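You operate a simulated robot arm through the tools that you are given. There is no shell and no other tool. Be economical: measure what you need, move in short steps, check, and stop when the job is done.

The job below is to be done with a simulated robot arm. You get a single attempt, and the scene is never put back.

Task
Dose the loaded washer with the laundry tablet and run a QUICK wash.
Fine: tablet in the drawer's slot, drawer shut, START once; wait for END, then dial to OFF.

Only the result counts: the job must be done as asked and must still hold three seconds after the hand-in. Knocking over, shifting, dropping, spilling or breaking anything else fails it.

Robot
A 7-joint arm with a two-finger parallel gripper, fixed in place. Base frame: the origin is at the foot of the arm, x ahead of it, y to its left, z up. Readings come in mm, degrees, newtons and seconds.
With the tool pointing down near the work surface it reaches from about 100 to 660 mm from the base axis. Its first joint turns from -166.0 to 166.0 degrees. Payload 3.91 kg.
Tool frame: the origin (TCP) lies between the finger pads and is the grasp point; the fingertips stand 30 mm ahead of it; z points along the fingers, y is the line along which they close. The gripper opens to 110 mm. The fingers are 20 mm wide and 10 mm thick; the gripper's body (48 by 112 mm) begins 55 mm behind the TCP.
Orientation is told as [roll, pitch, yaw] about the base's x, y, z axes, in that order, counted from this pose: with the fingers straight down and closing along the base's y, the tool's x points along the base's -x, its y along +y and its z along -z.

Tools
- The arm moves only by the tool send_rows. Its argument "targets" is a list of rows, each an object of numbers (a shift or turn left out is 0, a gripper value left out holds the last): "gripper": the opening, from 0 (shut) to 1 (fully open); "tx", "ty", "tz": the shift along the tool's x, y, z in units of 30 mm (1.0 is 30 mm); "wx", "wy", "wz": the turn, a rotation vector about the tool's x, y, z in units of 8 degrees (1.0 is 8 degrees). In form: [{"gripper": .., "tx": .., "ty": .., "tz": .., "wx": .., "wy": .., "wz": ..}, ...]. A call has 1 to 12 rows; each row shifts and turns the commanded pose from where the row before left it, along the tool's axes as they then stand. A call with a number of a shift or a turn outside -1 to 1 is refused whole. Rows are played at 5 a second. More than 50 mm and 8.6 degrees between two rows, or a gripper value outside its range, and nothing of the call is played. A pose out of reach is approached as far as the arm can. The call stops where the force on the tool passes 40 N (or 10 N more than at its start, if that is more) or the arm is blocked; 0.2 s more then pass. Each finger travels about 153 mm/s and halts on what it meets, pressing with about 22 N; the grip force reading is that of the motor and also rises with nothing between the fingers. The clock runs only during rows and for 0.2 s after the last one: add rows that do not move to give the fingers time. The reply holds the time, the measured pose of the TCP, the force on the tool along the base axes, the opening and the grip force, in the units named above and with some noise.
- Cameras (640 x 400 px; columns grow to the right, rows downward): "scene" is fixed at [217.9, 498.9, 1298.7]; the picture's right is [-0.69, -0.72, 0.00], its down [-0.32, 0.31, -0.90] and it looks along [0.65, -0.62, -0.45] (base axes); focal length 251 px, centre (320, 200). "wrist" rides on the gripper at [77, 7, -114] in the tool frame; the picture's right is [-0.09, 1.00, 0.00], its down [-0.80, -0.07, -0.59] and it looks along [-0.59, -0.05, 0.80] (tool axes); focal length 270 px, centre (320, 200). There is no depth. A picture from a camera that has moved, and an enlarged one, comes with that camera's place and axes in the base frame and with its lens.
- get_image(camera): a new picture of that camera. No time passes.
- raise_lower(by): slides the trunk up (or, below 0, down) by that many mm; the arm rides with it, the base frame stays. It gives what a move gives, with no picture.
- inspect(camera, box): a new picture of the part [left, top, right, bottom] of that camera's present view, enlarged. No time passes.
- finish_job(): hands the job in; it is judged then, once.

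Go step by step. Nothing tells you positions but the pictures and the camera data: compare them with the known pose of the tool, close in by small moves and look again before you grip or let go. The budget is 120 turns and 84 pictures, counting those below and the enlarged ones. Unless the task says otherwise, let go and move clear before handing in, and close with one line.

The tools are called after "Request:" as name(argument=value, ...) on one line, values as JSON. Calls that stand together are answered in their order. send_rows: Moves the arm, as the interface text tells. Its arguments: {"type":"object","properties":{"targets":{"type":"array"}},"required":["targets"]} The other tools are called the same way: raise_lower (by) slides the trunk up or down; get_image (camera) takes a picture; inspect (camera, box) takes an enlarged picture of a part of a camera's view; finish_job () hands the job in.

At the start:

```text
time_s: 0.0
tool_pos: [360.0, 168.4, 1182.2]
tcp_rot: [0.2, 0.0, 0.0]
contact_force: [0.1, 0.7, -0.3]
finger_gap: 110.0
finger_force: 0.1
trunk travel left (down, up): [-500.0, 110.0]
```

scene: 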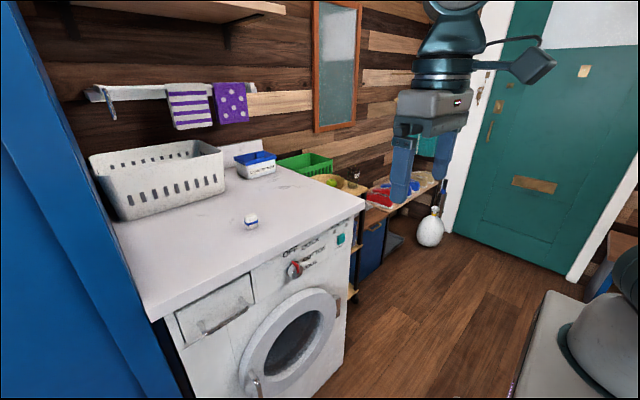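
wrist: 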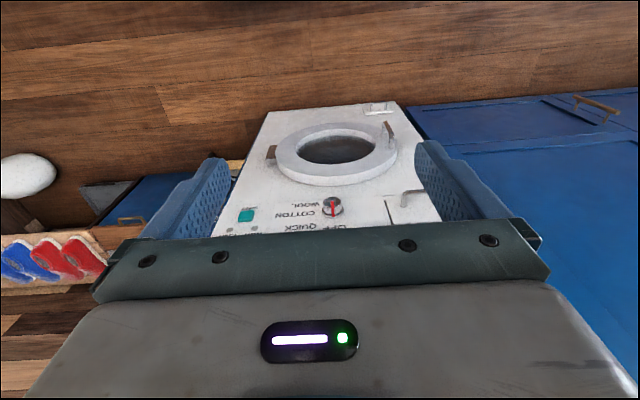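

I see a washer with a drawer at the front left, a dial, a teal start button and a tablet on top. I'll enlarge the views to locate things.

Request:
inspect(camera="scene", box=[150, 180, 390, 330])

Request:
inspect(camera="scene", box=[260, 220, 360, 290])

Request:
inspect(camera="wrist", box=[200, 90, 460, 250])

```text
2.67 times, centred on (270, 255) of scene
camera zoom: at [217.9, 498.9, 1298.7], right [-0.69, -0.72, 0.0], down [-0.32, 0.31, -0.9], along [0.65, -0.62, -0.45], focal length 669 px, centre (453, 53)
```

zoom: 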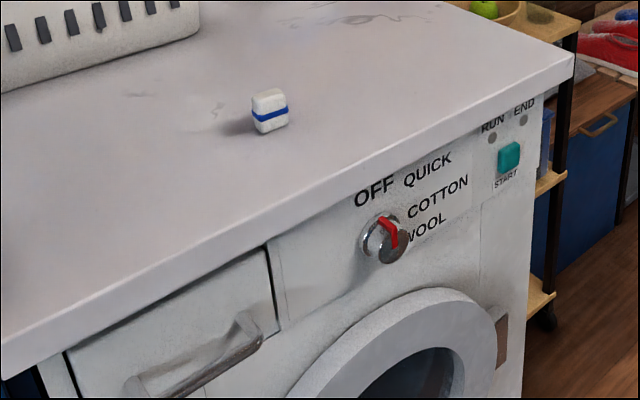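

```text
5.71 times, centred on (310, 255) of scene
camera zoom: at [217.9, 498.9, 1298.7], right [-0.69, -0.72, 0.0], down [-0.32, 0.31, -0.9], along [0.65, -0.62, -0.45], focal length 1434 px, centre (377, -114)
```

zoom: 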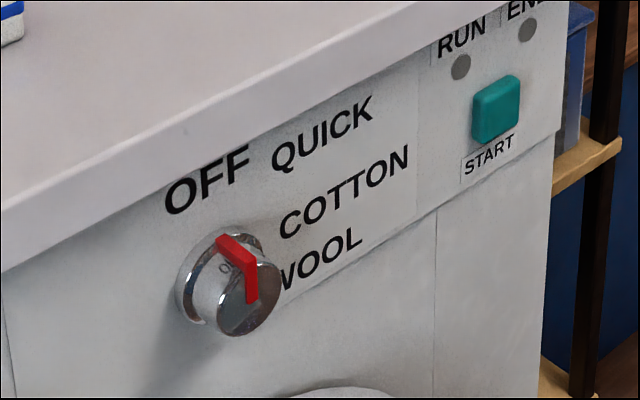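

```text
2.46 times, centred on (330, 170) of wrist
camera zoom: at [283.2, 173.9, 1295.7], right [0.09, 1.0, 0.0], down [0.8, -0.07, 0.59], along [0.59, -0.05, -0.8], focal length 665 px, centre (295, 274)
```

zoom: 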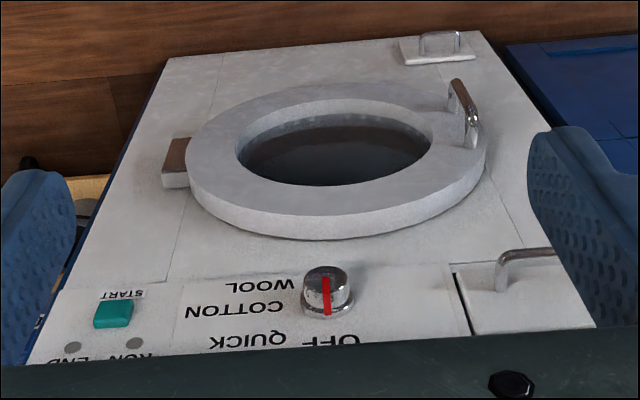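

The dial is near (653,170,806), START near (677,-36,804), the drawer handle near y≈335–435, z≈810, and the tablet about (840,196,885). I'll lower the trunk so the arm is at a suitable height.

Request:
raise_lower(by=-250)

Request:
get_image(camera="wrist")

Request:
get_image(camera="scene")

```text
time_s: 2.6
tool_pos: [359.3, 168.7, 931.7]
tcp_rot: [0.0, 0.1, 0.1]
contact_force: [0.8, 0.2, 0.7]
finger_gap: 109.9
finger_force: 0.0
trunk travel left (down, up): [-250.0, 360.0]
```

```text
78 pictures are left
camera wrist: at [283.1, 173.9, 1045.8], right [0.09, 1.0, 0.0], down [0.8, -0.07, 0.59], along [0.59, -0.05, -0.8], focal length 270 px, centre (320, 200)
```

wrist: 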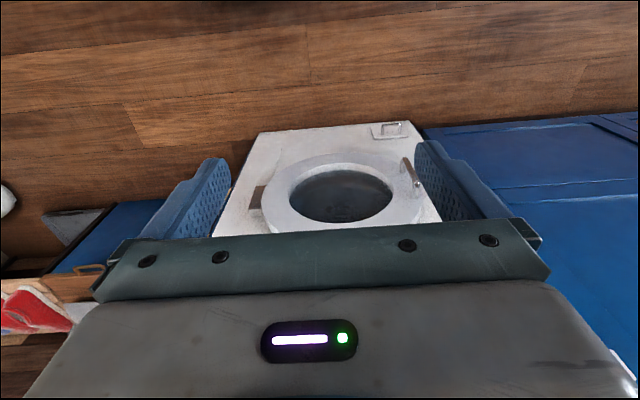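

```text
77 pictures are left
```

scene: 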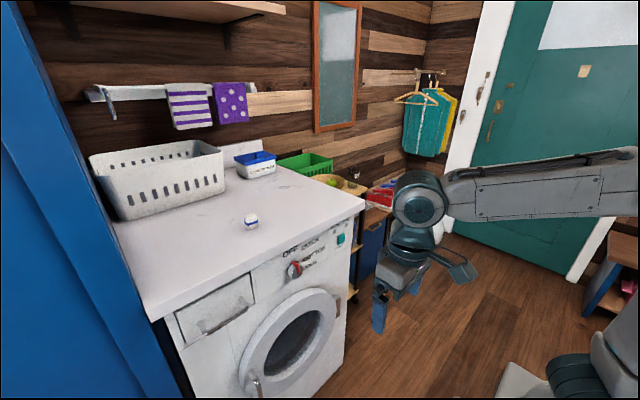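

Trunk is down. Next I'll pitch the tool to horizontal while sliding forward and left towards the drawer, still well clear of the washer front.

Request:
send_rows(targets=[{"wy": -1, "ty": 0.6, "tx": -0.33}, {"wy": -1, "ty": 0.6, "tx": -0.327, "tz": 0.046}, {"wy": -1, "ty": 0.6, "tx": -0.317, "tz": 0.09}, {"wy": -1, "ty": 0.6, "tx": -0.3, "tz": 0.134}, {"wy": -1, "ty": 0.6, "tx": -0.28, "tz": 0.175}, {"wy": -1, "ty": 0.6, "tx": -0.253, "tz": 0.212}, {"wy": -1, "ty": 0.6, "tx": -0.22, "tz": 0.245}, {"wy": -1, "ty": 0.6, "tx": -0.185, "tz": 0.274}, {"wy": -1, "ty": 0.6, "tx": -0.145, "tz": 0.297}, {"wy": -1, "ty": 0.6, "tx": -0.1, "tz": 0.314}, {"wy": -1, "ty": 0.6, "tx": -0.057, "tz": 0.325}, {"wy": -0.25, "ty": 0.6}])

```text
time_s: 5.2
tool_pos: [469.7, 384.7, 933.0]
tcp_rot: [174.5, -89.9, -174.4]
contact_force: [0.4, -0.1, -0.3]
finger_gap: 110.1
finger_force: 0.1
trunk travel left (down, up): [-250.0, 360.0]
```

The tool is horizontal. Now I'll roll it so the fingers close vertically, with the camera on the -y side.

Request:
send_rows(targets=[{"wz": -1}, {"wz": -1}, {"wz": -1}, {"wz": -1}, {"wz": -1}, {"wz": -1}, {"wz": -1}, {"wz": -1}, {"wz": -1}, {"wz": -1}, {"wz": -1}, {"wz": -0.25}])

Request:
get_image(camera="wrist")

Request:
get_image(camera="scene")

```text
time_s: 7.8
tool_pos: [468.7, 384.6, 932.7]
tcp_rot: [-90.0, 0.1, 90.1]
contact_force: [0.1, -0.2, 0.3]
finger_gap: 109.9
finger_force: 0.0
trunk travel left (down, up): [-250.0, 360.0]
```

```text
76 pictures are left
camera wrist: at [354.2, 306.5, 924.5], right [0.0, 0.09, -1.0], down [-0.59, 0.8, 0.07], along [0.8, 0.59, 0.05], focal length 270 px, centre (320, 200)
```

wrist: 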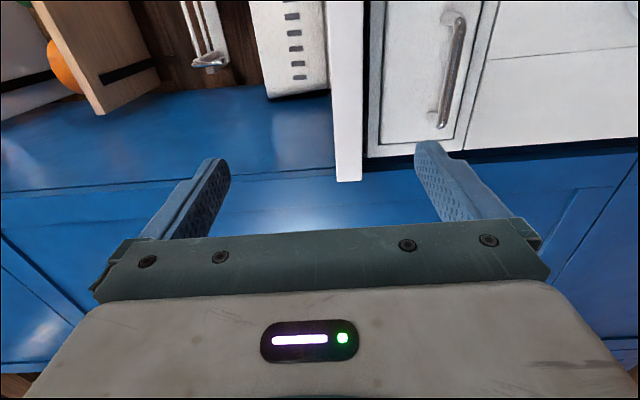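

```text
75 pictures are left
```

scene: 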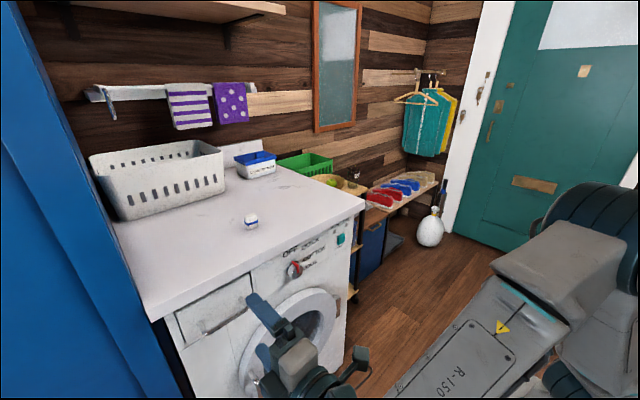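

The handle shows as a horizontal bar near y≈380, z≈785. I'll lower to that height and move closer, then check.

Request:
send_rows(targets=[{"ty": 1, "tz": 0.6}, {"ty": 1, "tz": 0.6}, {"ty": 1, "tz": 0.6}, {"ty": 1, "tz": 0.6}, {"ty": 0.83, "tz": 0.6}])

Request:
get_image(camera="wrist")

Request:
inspect(camera="scene", box=[140, 250, 380, 400])

```text
time_s: 9.0
tool_pos: [560.2, 383.3, 788.5]
tcp_rot: [-90.0, 0.0, 90.0]
contact_force: [-0.2, -0.8, 0.2]
finger_gap: 110.0
finger_force: 0.1
trunk travel left (down, up): [-250.0, 360.0]
```

```text
74 pictures are left
camera wrist: at [445.4, 305.3, 780.0], right [0.0, 0.09, -1.0], down [-0.59, 0.8, 0.07], along [0.8, 0.59, 0.05], focal length 270 px, centre (320, 200)
```

wrist: 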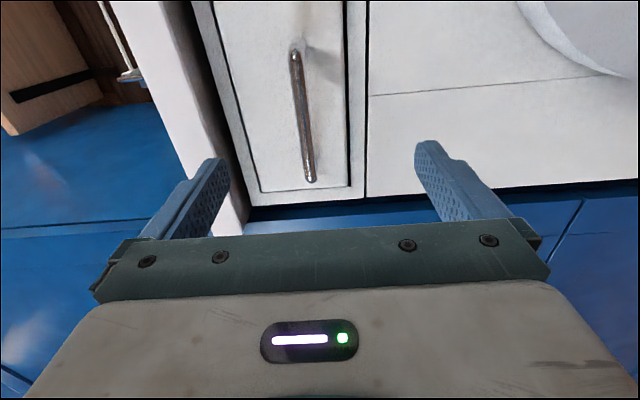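

```text
2.67 times, centred on (260, 325) of scene
camera zoom: at [217.9, 498.9, 1298.7], right [-0.69, -0.72, 0.0], down [-0.32, 0.31, -0.9], along [0.65, -0.62, -0.45], focal length 669 px, centre (480, -133)
```

zoom: 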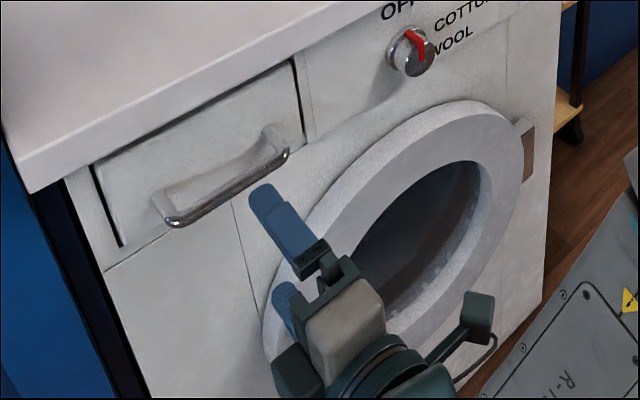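

The handle bar is at about x≈648, y 332–430, z≈798. I'll narrow the opening to clear the counter overhang, align, and advance.

Request:
send_rows(targets=[{"gripper": 0.4, "ty": -0.33}, {}, {"tz": 0.9}, {"tz": 0.9}])

Request:
get_image(camera="wrist")

Request:
inspect(camera="scene", box=[140, 250, 300, 350])

```text
time_s: 10.0
tool_pos: [614.6, 384.7, 798.3]
tcp_rot: [-90.0, 0.0, 90.0]
contact_force: [0.0, 0.0, 0.8]
finger_gap: 44.1
finger_force: 0.0
trunk travel left (down, up): [-250.0, 360.0]
```

```text
72 pictures are left
camera wrist: at [500.3, 306.4, 789.8], right [0.0, 0.09, -1.0], down [-0.59, 0.8, 0.07], along [0.8, 0.59, 0.05], focal length 270 px, centre (320, 200)
```

wrist: 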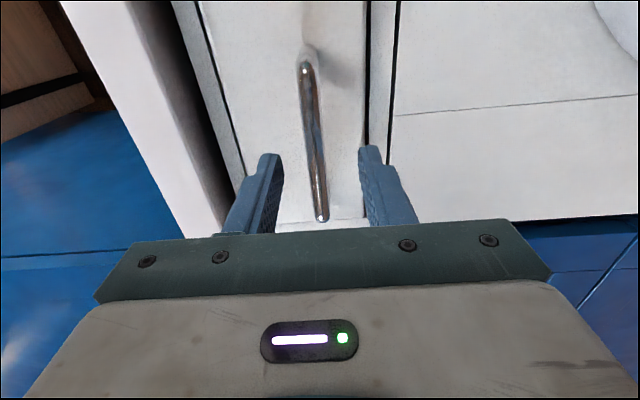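

```text
4.00 times, centred on (220, 300) of scene
camera zoom: at [217.9, 498.9, 1298.7], right [-0.69, -0.72, 0.0], down [-0.32, 0.31, -0.9], along [0.65, -0.62, -0.45], focal length 1004 px, centre (720, -200)
```

zoom: 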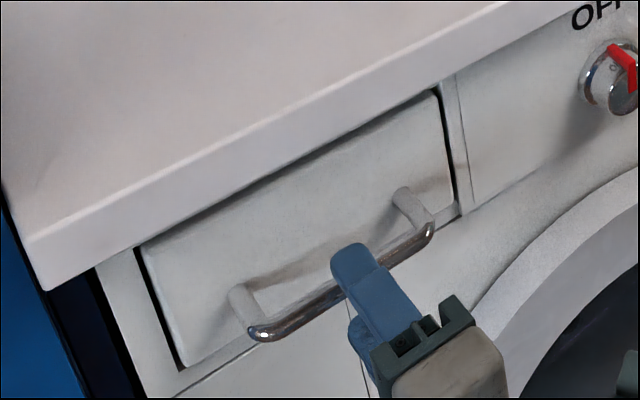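

Well aligned; the bar sits between the fingers. I'll advance onto it and grip.

Request:
send_rows(targets=[{"tz": 0.5}, {"tz": 0.4}, {"gripper": 0}, {}, {}])

Request:
get_image(camera="wrist")

```text
time_s: 11.2
tool_pos: [640.7, 385.5, 800.3]
tcp_rot: [-90.4, -0.1, 90.0]
contact_force: [3.2, 3.2, 14.3]
finger_gap: 12.0
finger_force: 44.7
trunk travel left (down, up): [-250.0, 360.0]
```

```text
70 pictures are left
camera wrist: at [526.2, 306.8, 791.3], right [0.0, 0.09, -1.0], down [-0.6, 0.8, 0.07], along [0.8, 0.59, 0.06], focal length 270 px, centre (320, 200)
```

wrist: 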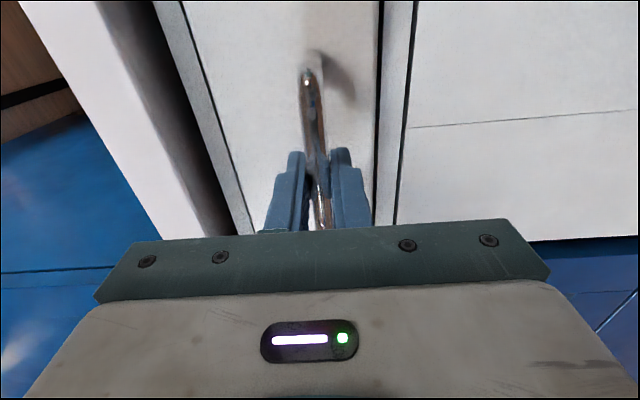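

The bar is held. I'll ease up 2 mm to relieve the force and pull the drawer straight out.

Request:
send_rows(targets=[{"ty": -0.08}, {"tz": -0.5}, {"tz": -0.6}, {"tz": -0.6}, {"tz": -0.6}, {"tz": -0.6}, {}])

Request:
get_image(camera="scene")

```text
time_s: 12.8
tool_pos: [551.0, 385.3, 800.5]
tcp_rot: [-89.9, 0.0, 90.0]
contact_force: [-1.2, 5.5, 6.2]
finger_gap: 11.6
finger_force: 45.1
trunk travel left (down, up): [-250.0, 360.0]
```

```text
69 pictures are left
```

scene: 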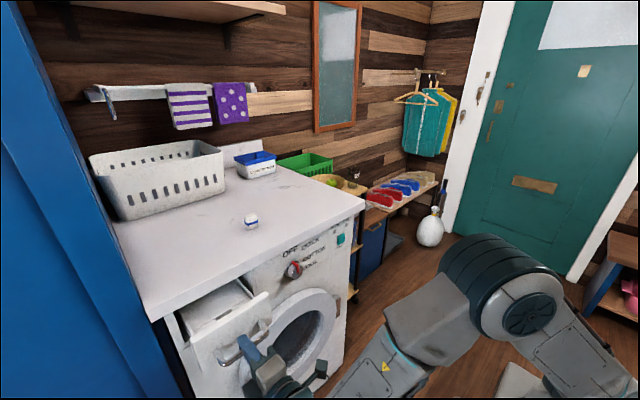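

Request:
inspect(camera="scene", box=[150, 260, 310, 360])

Request:
send_rows(targets=[{"tz": -0.4}, {"tz": -0.4}, {"tz": -0.4}, {}])

Request:
inspect(camera="scene", box=[150, 260, 310, 360])

```text
4.00 times, centred on (230, 310) of scene
camera zoom: at [217.9, 498.9, 1298.7], right [-0.69, -0.72, 0.0], down [-0.32, 0.31, -0.9], along [0.65, -0.62, -0.45], focal length 1004 px, centre (680, -240)
```

zoom: 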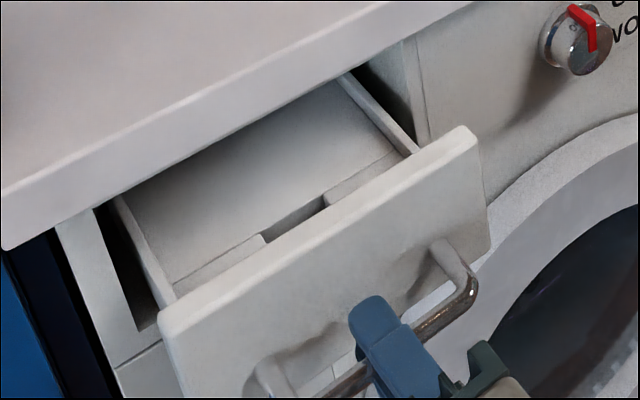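

```text
time_s: 13.8
tool_pos: [516.3, 384.5, 800.6]
tcp_rot: [-90.0, 0.0, 90.0]
contact_force: [1.0, 10.5, 3.0]
finger_gap: 11.6
finger_force: 44.6
trunk travel left (down, up): [-250.0, 360.0]
```

```text
4.00 times, centred on (230, 310) of scene
camera zoom: at [217.9, 498.9, 1298.7], right [-0.69, -0.72, 0.0], down [-0.32, 0.31, -0.9], along [0.65, -0.62, -0.45], focal length 1004 px, centre (680, -240)
```

zoom: 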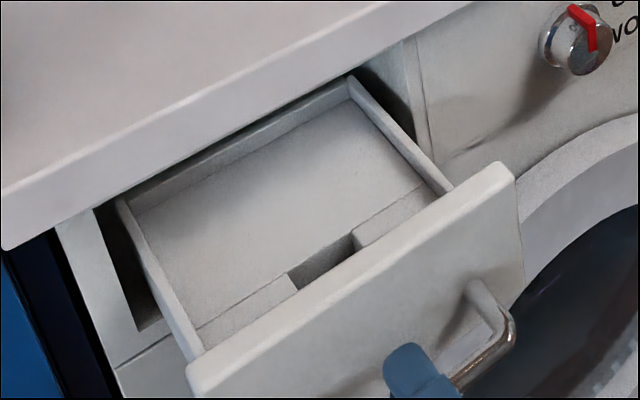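

The drawer is open about 126 mm and the slot shows just behind the front panel. I'll release the handle and back off.

Request:
send_rows(targets=[{"gripper": 0.4}, {}, {"tz": -0.8}, {"tz": -0.8}, {"tz": -0.8}, {"ty": -1}, {"ty": -1}, {"ty": -1}, {"ty": -1}, {"ty": -1}, {"ty": -1, "gripper": 0.6}])

Request:
get_image(camera="wrist")

Request:
get_image(camera="scene")

```text
time_s: 16.2
tool_pos: [446.0, 382.0, 980.4]
tcp_rot: [-89.9, -0.1, 90.0]
contact_force: [-0.2, 0.7, -0.3]
finger_gap: 65.8
finger_force: 0.1
trunk travel left (down, up): [-250.0, 360.0]
```

```text
66 pictures are left
camera wrist: at [330.0, 305.2, 972.7], right [0.0, 0.09, -1.0], down [-0.59, 0.8, 0.07], along [0.8, 0.59, 0.05], focal length 270 px, centre (320, 200)
```

wrist: 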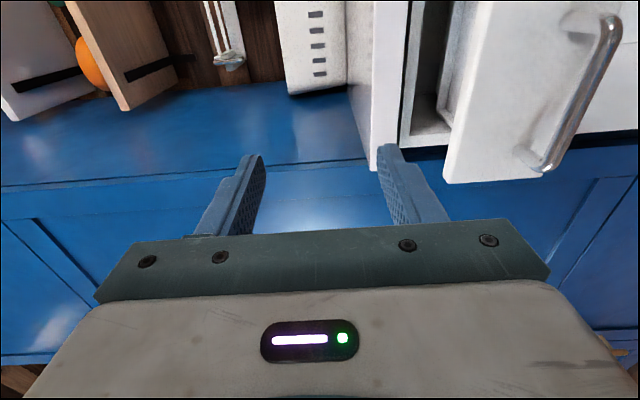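

```text
65 pictures are left
```

scene: 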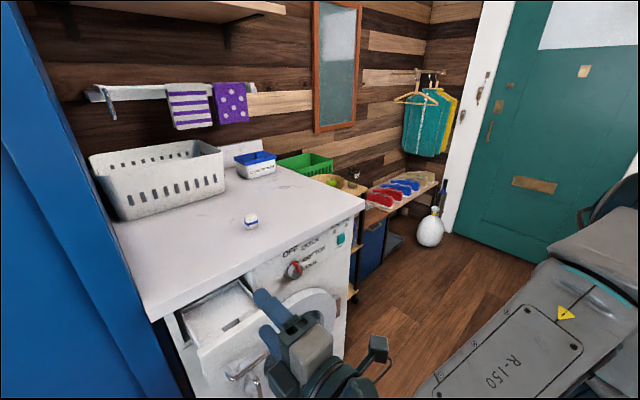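

Next I'll roll a further 90° so the camera sits on top, then look at the tablet and drawer from above.

Request:
send_rows(targets=[{"wz": -1}, {"wz": -1}, {"wz": -1}, {"wz": -1}, {"wz": -1}, {"wz": -1}, {"wz": -1}, {"wz": -1}, {"wz": -1}, {"wz": -1}, {"wz": -1}, {"wz": -0.25}])

Request:
get_image(camera="wrist")

```text
time_s: 18.8
tool_pos: [444.5, 385.0, 979.6]
tcp_rot: [90.4, 89.9, -89.6]
contact_force: [0.0, 1.1, -1.7]
finger_gap: 66.2
finger_force: 0.1
trunk travel left (down, up): [-250.0, 360.0]
```

```text
64 pictures are left
camera wrist: at [330.0, 377.0, 1055.4], right [0.0, -1.0, -0.09], down [-0.59, 0.07, -0.8], along [0.8, 0.05, -0.59], focal length 270 px, centre (320, 200)
```

wrist: 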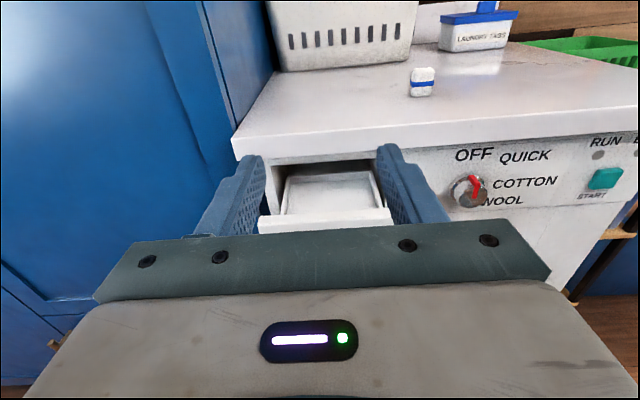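

The view from above is clear. The counter top is at z≈922, and the tablet is around (772,229,937). I'll tilt down about 48° and shift towards the tablet at a safe height.

Request:
send_rows(targets=[{"wy": -1, "ty": 0.87}, {"wy": -1, "ty": 0.87}, {"wy": -1, "ty": 0.87}, {"wy": -1, "ty": 0.87}, {"wy": -1, "ty": 0.87}, {"wy": -1, "ty": 0.87}, {"tx": 0.9, "tz": 0.6}, {"tx": 0.9, "tz": 0.6}, {"tx": 0.9, "tz": 0.6}, {"tx": 0.9, "tz": 0.6}, {"tx": 0.9, "tz": 0.6}])

Request:
get_image(camera="wrist")

Request:
get_image(camera="scene")

```text
time_s: 21.2
tool_pos: [606.0, 228.1, 1004.0]
tcp_rot: [0.0, 42.0, 180.1]
contact_force: [-1.1, 0.0, 0.4]
finger_gap: 65.7
finger_force: 0.2
trunk travel left (down, up): [-250.0, 360.0]
```

```text
63 pictures are left
camera wrist: at [587.0, 220.8, 1138.0], right [-0.07, -1.0, -0.06], down [-0.99, 0.07, -0.09], along [0.1, 0.05, -0.99], focal length 270 px, centre (320, 200)
```

wrist: 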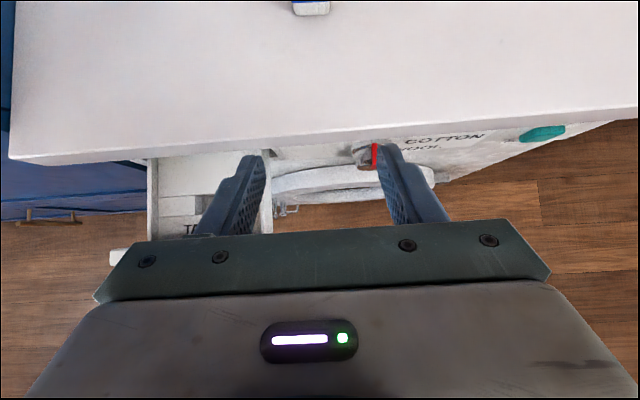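

```text
62 pictures are left
```

scene: 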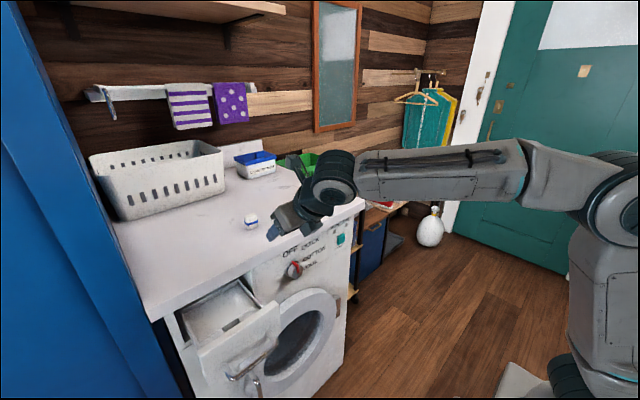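

The tablet is near (765,229). I'll go forward 90 mm at the same height for a top view of it.

Request:
send_rows(targets=[{"tx": 0.743, "tz": 0.669}, {"tx": 0.743, "tz": 0.669}, {"tx": 0.743, "tz": 0.669}])

Request:
get_image(camera="wrist")

Request:
inspect(camera="scene", box=[210, 190, 290, 240])

```text
time_s: 22.0
tool_pos: [695.2, 229.2, 1004.4]
tcp_rot: [0.0, 42.0, -180.1]
contact_force: [0.2, 1.0, 0.2]
finger_gap: 66.0
finger_force: 0.0
trunk travel left (down, up): [-250.0, 360.0]
```

```text
61 pictures are left
camera wrist: at [676.7, 220.7, 1139.2], right [-0.07, -1.0, -0.06], down [-0.99, 0.07, -0.09], along [0.1, 0.05, -0.99], focal length 270 px, centre (320, 200)
```

wrist: 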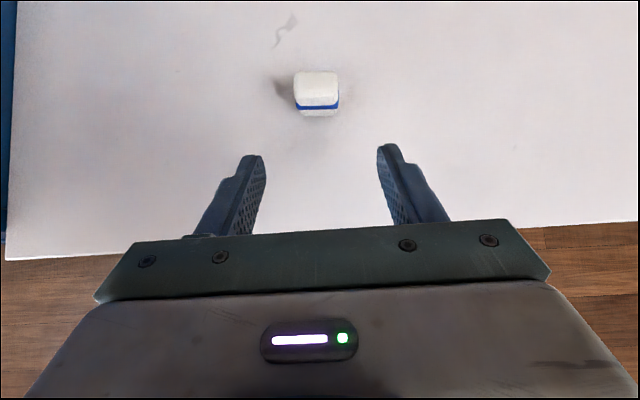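

```text
8.00 times, centred on (250, 215) of scene
camera zoom: at [217.9, 498.9, 1298.7], right [-0.69, -0.72, 0.0], down [-0.32, 0.31, -0.9], along [0.65, -0.62, -0.45], focal length 2008 px, centre (880, 80)
```

zoom: 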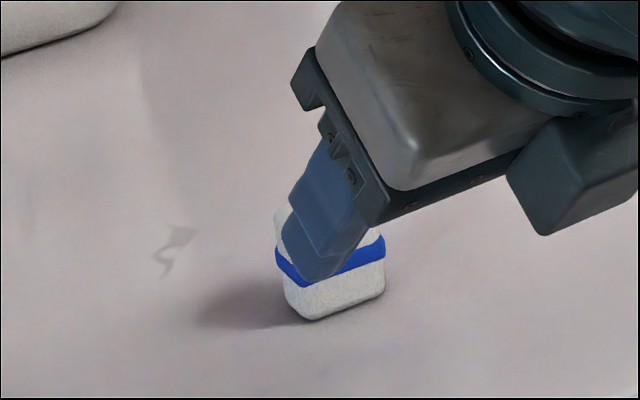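

The tablet is about 32×25×22 mm, centred near (781,229,933). I'd like a steeper approach, so I'll test two more tilt rows here.

Request:
send_rows(targets=[{"wy": -1}, {"wy": -1}, {"tx": 0.4, "tz": 0.2}, {"tx": 0.8, "tz": 0.4}, {}])

Request:
get_image(camera="wrist")

Request:
get_image(camera="scene")

```text
time_s: 23.2
tool_pos: [735.5, 227.7, 1001.1]
tcp_rot: [0.1, 25.8, -179.9]
contact_force: [0.4, -0.2, -0.8]
finger_gap: 65.8
finger_force: 0.0
trunk travel left (down, up): [-250.0, 360.0]
```

```text
59 pictures are left
camera wrist: at [754.3, 219.8, 1136.4], right [-0.08, -1.0, -0.04], down [-0.98, 0.07, 0.19], along [-0.18, 0.05, -0.98], focal length 270 px, centre (320, 200)
```

wrist: 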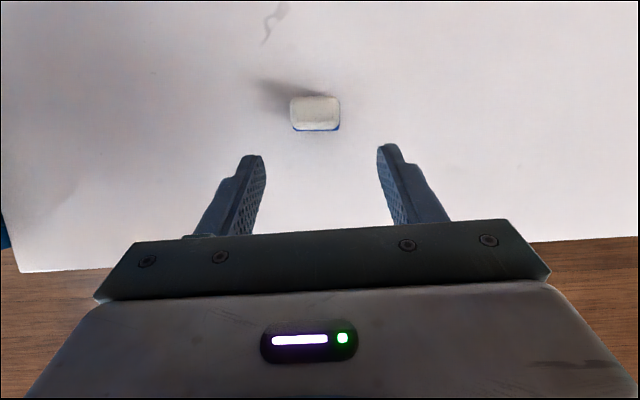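

```text
58 pictures are left
```

scene: 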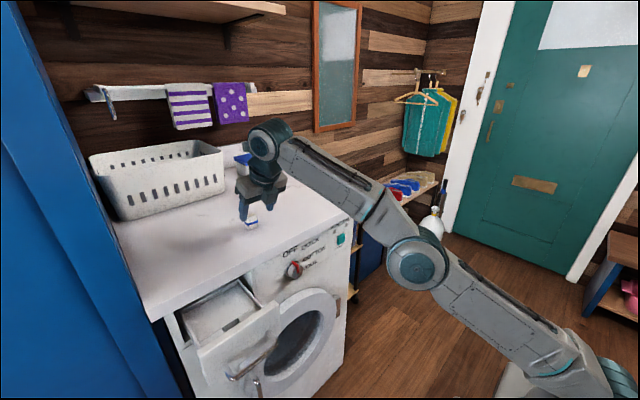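

Reachable at 64°. The tablet is confirmed at (781,228). I'll descend over it, stopping a bit high to check.

Request:
send_rows(targets=[{"tx": 0.4}, {"tz": 0.75}, {"tz": 0.75}])

Request:
get_image(camera="wrist")

Request:
inspect(camera="scene", box=[210, 180, 290, 230])

```text
time_s: 24.0
tool_pos: [756.0, 227.7, 963.1]
tcp_rot: [0.0, 25.9, -179.9]
contact_force: [-0.3, -0.7, -0.4]
finger_gap: 66.2
finger_force: 0.0
out of reach, approached as far as the arm can: row 1
trunk travel left (down, up): [-250.0, 360.0]
```

```text
57 pictures are left
camera wrist: at [774.3, 219.5, 1097.9], right [-0.08, -1.0, -0.04], down [-0.98, 0.07, 0.18], along [-0.18, 0.05, -0.98], focal length 270 px, centre (320, 200)
```

wrist: 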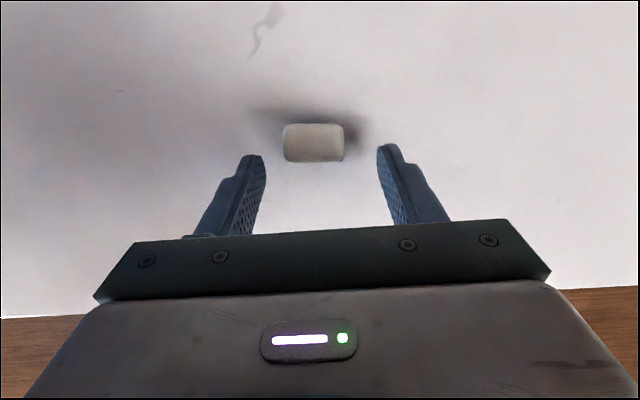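

```text
8.00 times, centred on (250, 205) of scene
camera zoom: at [217.9, 498.9, 1298.7], right [-0.69, -0.72, 0.0], down [-0.32, 0.31, -0.9], along [0.65, -0.62, -0.45], focal length 2008 px, centre (880, 160)
```

zoom: 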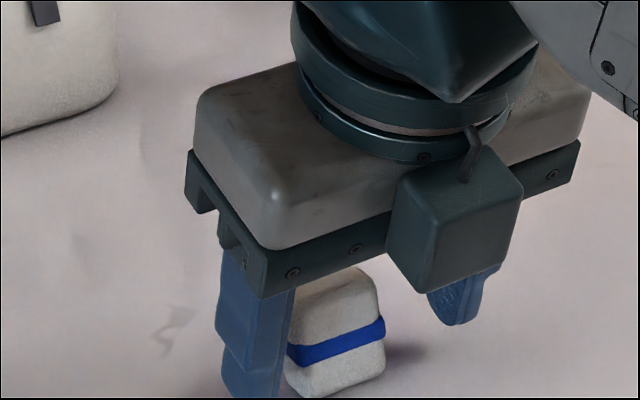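

The arm is near its reach limit because the shoulder sits low. I'll raise the trunk 150 mm and redo the descent.

Request:
raise_lower(by=150)

Request:
send_rows(targets=[{"tz": 0.78, "tx": -0.29}, {"tz": 0.78, "tx": -0.29}, {"tz": 0.78, "tx": -0.29}, {"tz": 0.78, "tx": -0.29}, {"tz": 0.78, "tx": -0.29}, {"tz": 0.78, "tx": -0.29}])

Request:
get_image(camera="wrist")

```text
time_s: 25.7
tool_pos: [754.6, 227.8, 1113.3]
tcp_rot: [0.1, 26.0, -180.1]
contact_force: [0.7, -0.4, 0.6]
finger_gap: 65.9
finger_force: 0.0
trunk travel left (down, up): [-400.0, 210.0]
```

```text
time_s: 27.1
tool_pos: [807.8, 240.4, 978.6]
tcp_rot: [0.0, 25.8, 180.0]
contact_force: [-0.6, 0.3, 0.7]
finger_gap: 65.8
finger_force: 0.1
out of reach, approached as far as the arm can: row 1, 2, 3, 4, 5, 6
trunk travel left (down, up): [-400.0, 210.0]
```

```text
55 pictures are left
camera wrist: at [827.5, 232.5, 1114.5], right [-0.08, -1.0, -0.04], down [-0.98, 0.07, 0.19], along [-0.18, 0.05, -0.98], focal length 270 px, centre (320, 200)
```

wrist: 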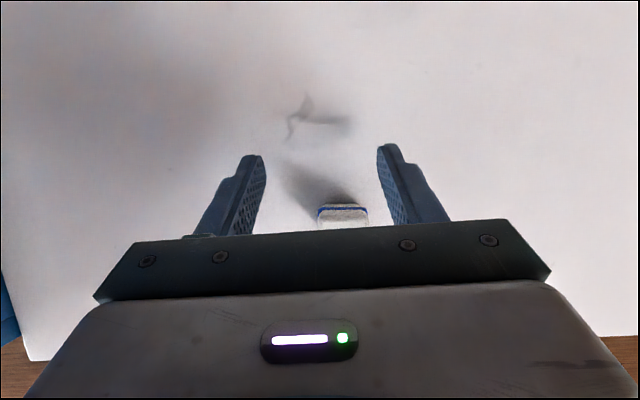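

The arm overshot to x≈808, but the tablet hasn't moved. I'll make a small move back and up to see how the commanded pose tracks.

Request:
send_rows(targets=[{"tz": -0.43, "tx": -0.5}, {"tz": -0.43, "tx": -0.5}, {}])

Request:
get_image(camera="scene")

```text
time_s: 27.9
tool_pos: [797.1, 251.0, 998.7]
tcp_rot: [0.2, 25.9, -180.0]
contact_force: [-0.6, -0.5, -0.3]
finger_gap: 66.0
finger_force: 0.1
out of reach, approached as far as the arm can: row 1, 2
trunk travel left (down, up): [-400.0, 210.0]
```

```text
54 pictures are left
```

scene: 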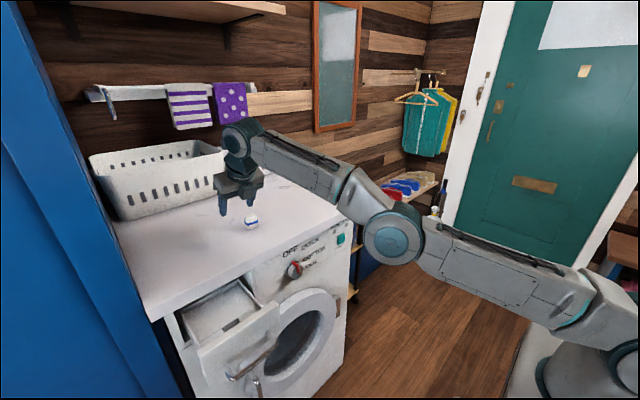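

The 180° roll is pushing the wrist towards a joint limit, so I'll raise up, pull back, and undo the roll so the arm works in its natural posture.

Request:
raise_lower(by=100)

Request:
send_rows(targets=[{"tx": -0.9, "tz": -0.43}, {"tx": -0.9, "tz": -0.43}, {"tx": -0.9, "tz": -0.43}, {"tx": -0.9, "tz": -0.43}, {"tx": -0.9, "tz": -0.43}, {"wz": 1}, {"wz": 1}, {"wz": 1}, {"wz": 1}, {"wz": 1}, {"wz": 1}])

```text
time_s: 29.3
tool_pos: [798.0, 251.0, 1099.1]
tcp_rot: [0.1, 25.8, -179.9]
contact_force: [-0.3, 0.2, -0.1]
finger_gap: 65.9
finger_force: 0.2
trunk travel left (down, up): [-500.0, 110.0]
```

```text
time_s: 31.7
tool_pos: [758.1, 299.8, 1143.3]
tcp_rot: [-19.8, 16.9, 128.8]
contact_force: [0.3, 0.7, 0.3]
finger_gap: 65.9
finger_force: 0.1
out of reach, approached as far as the arm can: row 1, 2, 3, 4, 5
trunk travel left (down, up): [-500.0, 110.0]
```

Rolling back works. Continuing the roll.

Request:
send_rows(targets=[{"wz": 1}, {"wz": 1}, {"wz": 1}, {"wz": 1}, {"wz": 1}, {"wz": 1}, {"wz": 1}, {"wz": 1}, {"wz": 1}, {"wz": 1}])

Request:
send_rows(targets=[{"wz": 1}, {"wz": 1}, {"wz": 1}, {"wz": 1}, {"wz": 1}, {"wz": 1}, {"wz": 0.5}])

Request:
get_image(camera="scene")

```text
time_s: 33.9
tool_pos: [756.7, 300.8, 1141.6]
tcp_rot: [-20.8, -15.5, 54.7]
contact_force: [0.3, 0.0, 0.6]
finger_gap: 65.9
finger_force: 0.0
trunk travel left (down, up): [-500.0, 110.0]
```

```text
time_s: 35.5
tool_pos: [758.3, 300.9, 1142.6]
tcp_rot: [0.1, -25.8, -0.1]
contact_force: [-0.7, -0.6, -0.3]
finger_gap: 65.9
finger_force: 0.0
trunk travel left (down, up): [-500.0, 110.0]
```

```text
53 pictures are left
```

scene: 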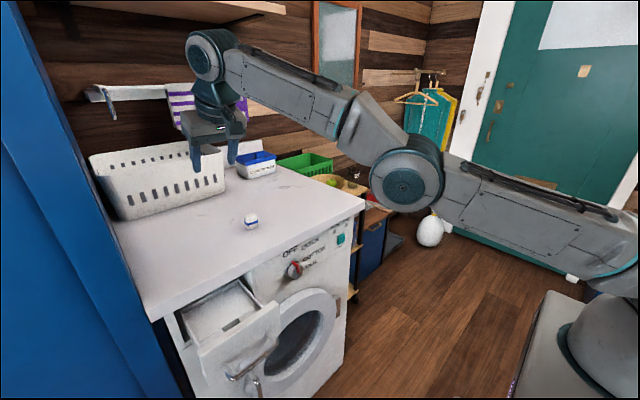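

Roll undone. I'll move back over the tablet area from a pulled-back position.

Request:
send_rows(targets=[{"tx": 0.87, "ty": -0.81, "tz": 0.07}, {"tx": 0.87, "ty": -0.81, "tz": 0.07}, {"tx": 0.87, "ty": -0.81, "tz": 0.07}])

Request:
raise_lower(by=-80)

Request:
get_image(camera="wrist")

```text
time_s: 36.3
tool_pos: [768.3, 278.2, 1140.4]
tcp_rot: [0.0, -25.7, 0.1]
contact_force: [-0.9, -0.6, 0.5]
finger_gap: 66.1
finger_force: 0.1
out of reach, approached as far as the arm can: row 1, 2, 3
trunk travel left (down, up): [-500.0, 110.0]
```

```text
time_s: 37.4
tool_pos: [770.1, 278.5, 1061.8]
tcp_rot: [-0.2, -25.7, 0.0]
contact_force: [0.6, -0.5, -0.4]
finger_gap: 65.5
finger_force: 0.0
trunk travel left (down, up): [-420.0, 190.0]
```

```text
52 pictures are left
camera wrist: at [649.8, 284.4, 1129.7], right [0.08, 1.0, 0.04], down [0.46, -0.07, 0.88], along [0.88, -0.05, -0.47], focal length 270 px, centre (320, 200)
```

wrist: 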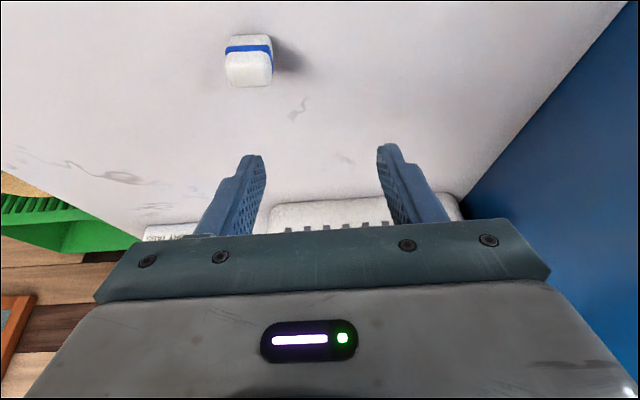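

The arm is stuck at a joint limit with its elbow hanging low. I'll back off along the tool axis (up and back) to see if it frees itself.

Request:
send_rows(targets=[{"tz": -0.9}, {"tz": -0.9}, {"tz": -0.9}, {"tz": -0.9}, {"tz": -0.9}])

Request:
get_image(camera="scene")

```text
time_s: 38.6
tool_pos: [704.9, 277.3, 1179.8]
tcp_rot: [-0.2, -25.8, 0.0]
contact_force: [-0.3, 1.0, 0.0]
finger_gap: 66.0
finger_force: 0.0
out of reach, approached as far as the arm can: row 5
trunk travel left (down, up): [-420.0, 190.0]
```

```text
51 pictures are left
```

scene: 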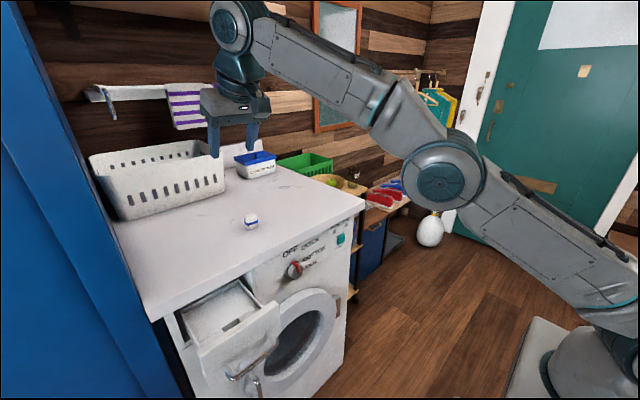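

The wrist seems stuck just past full stretch, on the wrong side of the elbow singularity. I'll stretch outward to the limit, then pull back inward so the elbow folds the right way.

Request:
send_rows(targets=[{"tx": -0.9, "ty": 0.35, "tz": -0.13}, {"tx": -0.9, "ty": 0.35, "tz": -0.13}, {"tx": 0.9, "ty": -0.35, "tz": 0.13}, {"tx": 0.9, "ty": -0.35, "tz": 0.13}, {"tx": 0.9, "ty": -0.35, "tz": 0.13}, {"tx": 0.9, "ty": -0.35, "tz": 0.13}])

```text
time_s: 40.0
tool_pos: [615.1, 236.0, 1121.1]
tcp_rot: [0.0, -26.0, 0.0]
contact_force: [-0.2, 0.1, 0.6]
finger_gap: 65.9
finger_force: 0.1
out of reach, approached as far as the arm can: row 1, 2
trunk travel left (down, up): [-420.0, 190.0]
```

Freed, and the arm retracts normally now. I'll approach above the tablet along a path with reach to spare.

Request:
send_rows(targets=[{"tz": 0.9, "tx": -0.33, "ty": -0.045}, {"tz": 0.9, "tx": -0.33, "ty": -0.045}, {"tz": 0.9, "tx": -0.33, "ty": -0.045}, {"tz": 0.9, "tx": -0.33, "ty": -0.045}, {"tz": 0.9, "tx": -0.33, "ty": -0.045}, {"tz": 0.9, "tx": -0.33, "ty": -0.045}])

Request:
get_image(camera="wrist")

Request:
get_image(camera="scene")

```text
time_s: 41.4
tool_pos: [738.3, 228.3, 998.0]
tcp_rot: [-0.1, -25.7, 0.0]
contact_force: [0.0, -0.2, -0.3]
finger_gap: 66.1
finger_force: 0.1
trunk travel left (down, up): [-420.0, 190.0]
```

```text
50 pictures are left
camera wrist: at [619.3, 233.4, 1066.7], right [0.08, 1.0, 0.04], down [0.46, -0.07, 0.88], along [0.88, -0.05, -0.47], focal length 270 px, centre (320, 200)
```

wrist: 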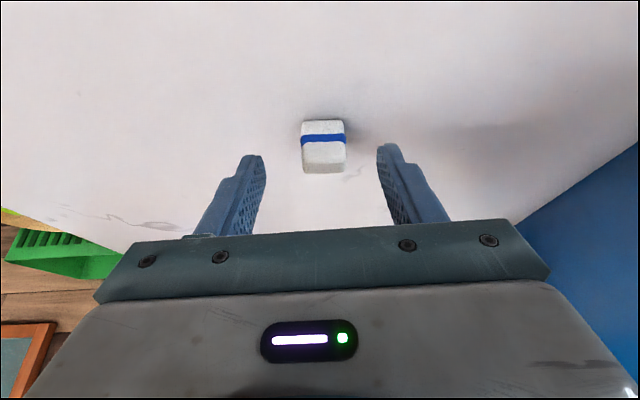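

```text
49 pictures are left
```

scene: 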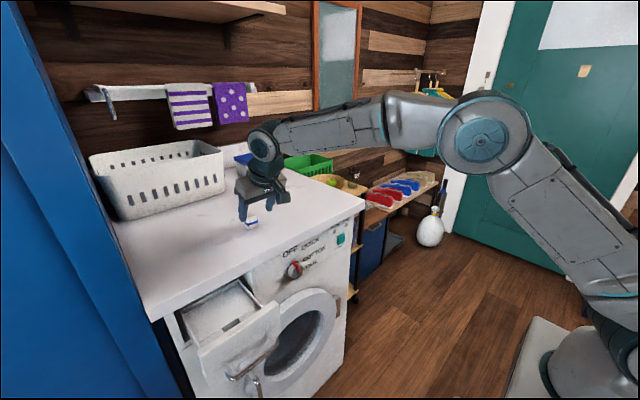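

Arm posture is normal again and the tablet is centred between the fingers. Descending to grasp height.

Request:
send_rows(targets=[{"tx": -0.33, "ty": 0.03}, {"tz": 0.6}, {"tz": 0.5}, {"tz": 0.4}])

Request:
get_image(camera="wrist")

Request:
inspect(camera="scene", box=[210, 180, 290, 230])

```text
time_s: 42.4
tool_pos: [765.7, 228.2, 961.7]
tcp_rot: [-0.1, -25.8, -0.1]
contact_force: [0.0, 0.0, 0.1]
finger_gap: 66.0
finger_force: 0.1
trunk travel left (down, up): [-420.0, 190.0]
```

```text
48 pictures are left
camera wrist: at [647.8, 234.5, 1030.9], right [0.08, 1.0, 0.04], down [0.46, -0.07, 0.88], along [0.88, -0.05, -0.47], focal length 270 px, centre (320, 200)
```

wrist: 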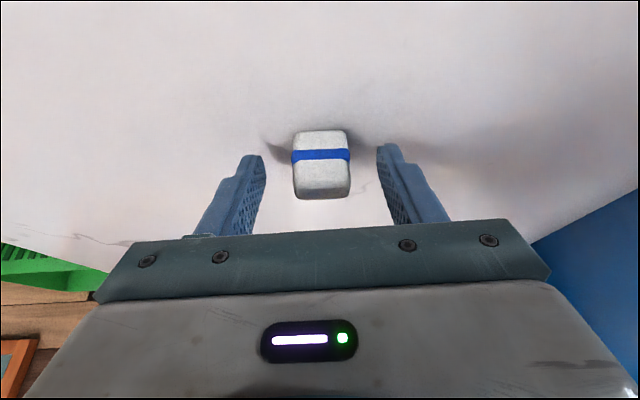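

```text
8.00 times, centred on (250, 205) of scene
camera zoom: at [217.9, 498.9, 1298.7], right [-0.69, -0.72, 0.0], down [-0.32, 0.31, -0.9], along [0.65, -0.62, -0.45], focal length 2008 px, centre (880, 160)
```

zoom: 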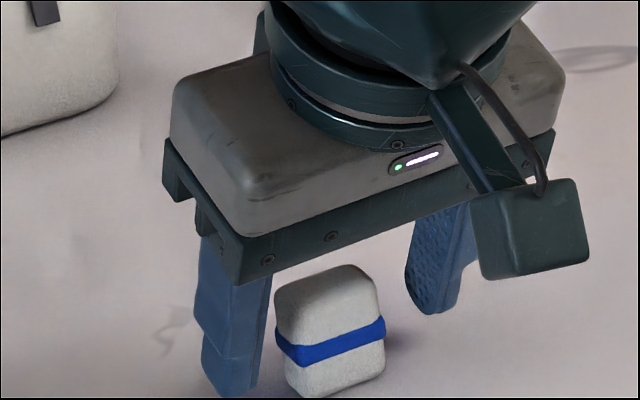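

Tablet is centred on the tool axis. I'll advance 5 mm and close.

Request:
send_rows(targets=[{"tz": 0.17}, {"gripper": 0.4}, {"gripper": 0.2}, {}, {}])

Request:
inspect(camera="scene", box=[210, 180, 290, 230])

```text
time_s: 43.6
tool_pos: [768.7, 229.0, 958.3]
tcp_rot: [-0.1, -25.8, -0.1]
contact_force: [-1.3, -0.7, 2.5]
finger_gap: 31.5
finger_force: 21.9
trunk travel left (down, up): [-420.0, 190.0]
```

```text
8.00 times, centred on (250, 205) of scene
camera zoom: at [217.9, 498.9, 1298.7], right [-0.69, -0.72, 0.0], down [-0.32, 0.31, -0.9], along [0.65, -0.62, -0.45], focal length 2008 px, centre (880, 160)
```

zoom: 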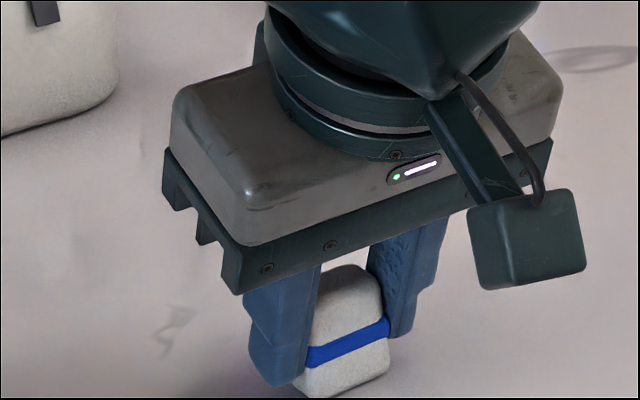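

Tablet gripped (31.5 mm). I'll lift it by the trunk, then carry it back and left over the drawer.

Request:
raise_lower(by=80)

Request:
send_rows(targets=[{"tx": 0.72, "tz": -0.348, "ty": 0.7}, {"tx": 0.72, "tz": -0.348, "ty": 0.7}, {"tx": 0.72, "tz": -0.348, "ty": 0.7}, {"tx": 0.72, "tz": -0.348, "ty": 0.7}, {"tx": 0.72, "tz": -0.348, "ty": 0.7}, {"tx": 0.72, "tz": -0.348, "ty": 0.7}, {"tx": 0.72, "tz": -0.348, "ty": 0.7}])

Request:
get_image(camera="wrist")

Request:
get_image(camera="scene")

```text
time_s: 44.8
tool_pos: [768.2, 229.0, 1036.6]
tcp_rot: [-0.1, -25.8, 0.0]
contact_force: [1.1, -0.9, -0.9]
finger_gap: 22.0
finger_force: 0.1
trunk travel left (down, up): [-500.0, 110.0]
```

```text
time_s: 46.4
tool_pos: [602.4, 376.7, 1038.3]
tcp_rot: [-0.2, -25.8, -0.1]
contact_force: [-0.1, -0.4, 0.1]
finger_gap: 22.0
finger_force: 0.1
trunk travel left (down, up): [-500.0, 110.0]
```

```text
45 pictures are left
camera wrist: at [482.5, 382.6, 1105.8], right [0.08, 1.0, 0.04], down [0.46, -0.07, 0.88], along [0.88, -0.05, -0.47], focal length 270 px, centre (320, 200)
```

wrist: 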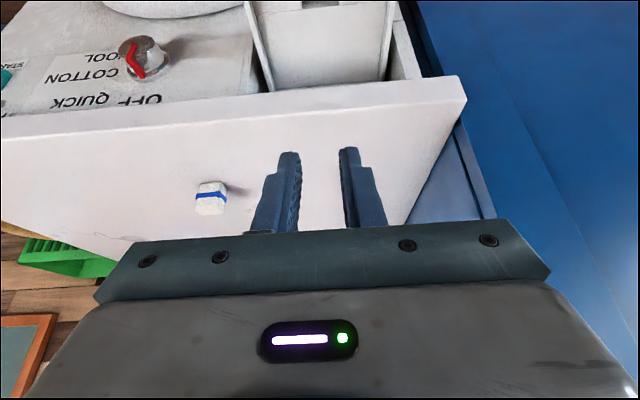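

```text
44 pictures are left
```

scene: 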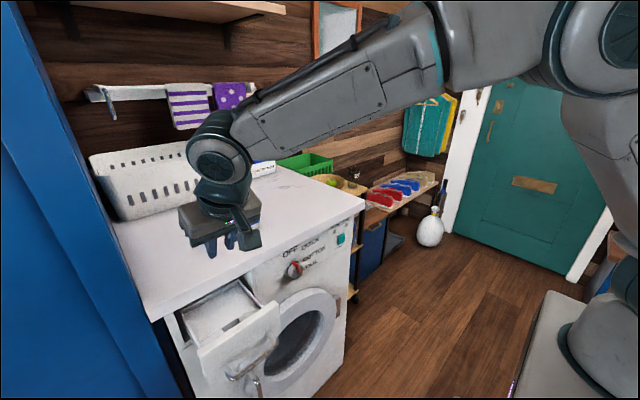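

The fingers slipped off on lifting and the tablet is still standing on the counter. I'll open, return above it and look closely.

Request:
send_rows(targets=[{"gripper": 0.6, "tx": -0.72, "tz": 0.348, "ty": -0.7}, {"tx": -0.72, "tz": 0.348, "ty": -0.7}, {"tx": -0.72, "tz": 0.348, "ty": -0.7}, {"tx": -0.72, "tz": 0.348, "ty": -0.7}, {"tx": -0.72, "tz": 0.348, "ty": -0.7}, {"tx": -0.72, "tz": 0.348, "ty": -0.7}])

Request:
inspect(camera="wrist", box=[240, 80, 400, 180])

Request:
inspect(camera="scene", box=[210, 190, 290, 240])

```text
time_s: 47.8
tool_pos: [746.8, 250.7, 1036.8]
tcp_rot: [0.0, -25.7, 0.0]
contact_force: [-0.3, -0.2, 0.5]
finger_gap: 66.0
finger_force: 0.1
trunk travel left (down, up): [-500.0, 110.0]
```

```text
4.00 times, centred on (320, 130) of wrist
camera zoom: at [627.8, 256.2, 1105.5], right [0.08, 1.0, 0.04], down [0.46, -0.07, 0.88], along [0.88, -0.05, -0.47], focal length 1081 px, centre (320, 480)
```

zoom: 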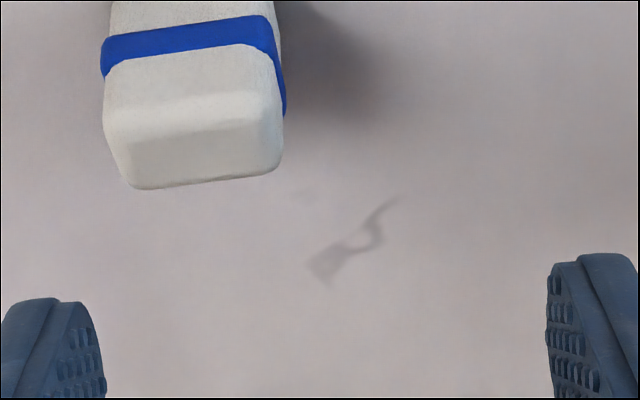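

```text
8.00 times, centred on (250, 215) of scene
camera zoom: at [217.9, 498.9, 1298.7], right [-0.69, -0.72, 0.0], down [-0.32, 0.31, -0.9], along [0.65, -0.62, -0.45], focal length 2008 px, centre (880, 80)
```

zoom: 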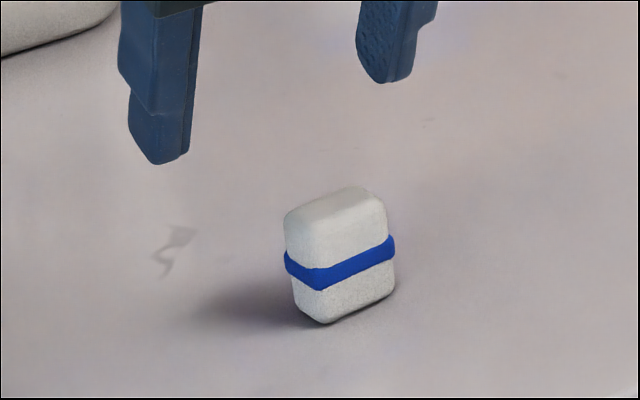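

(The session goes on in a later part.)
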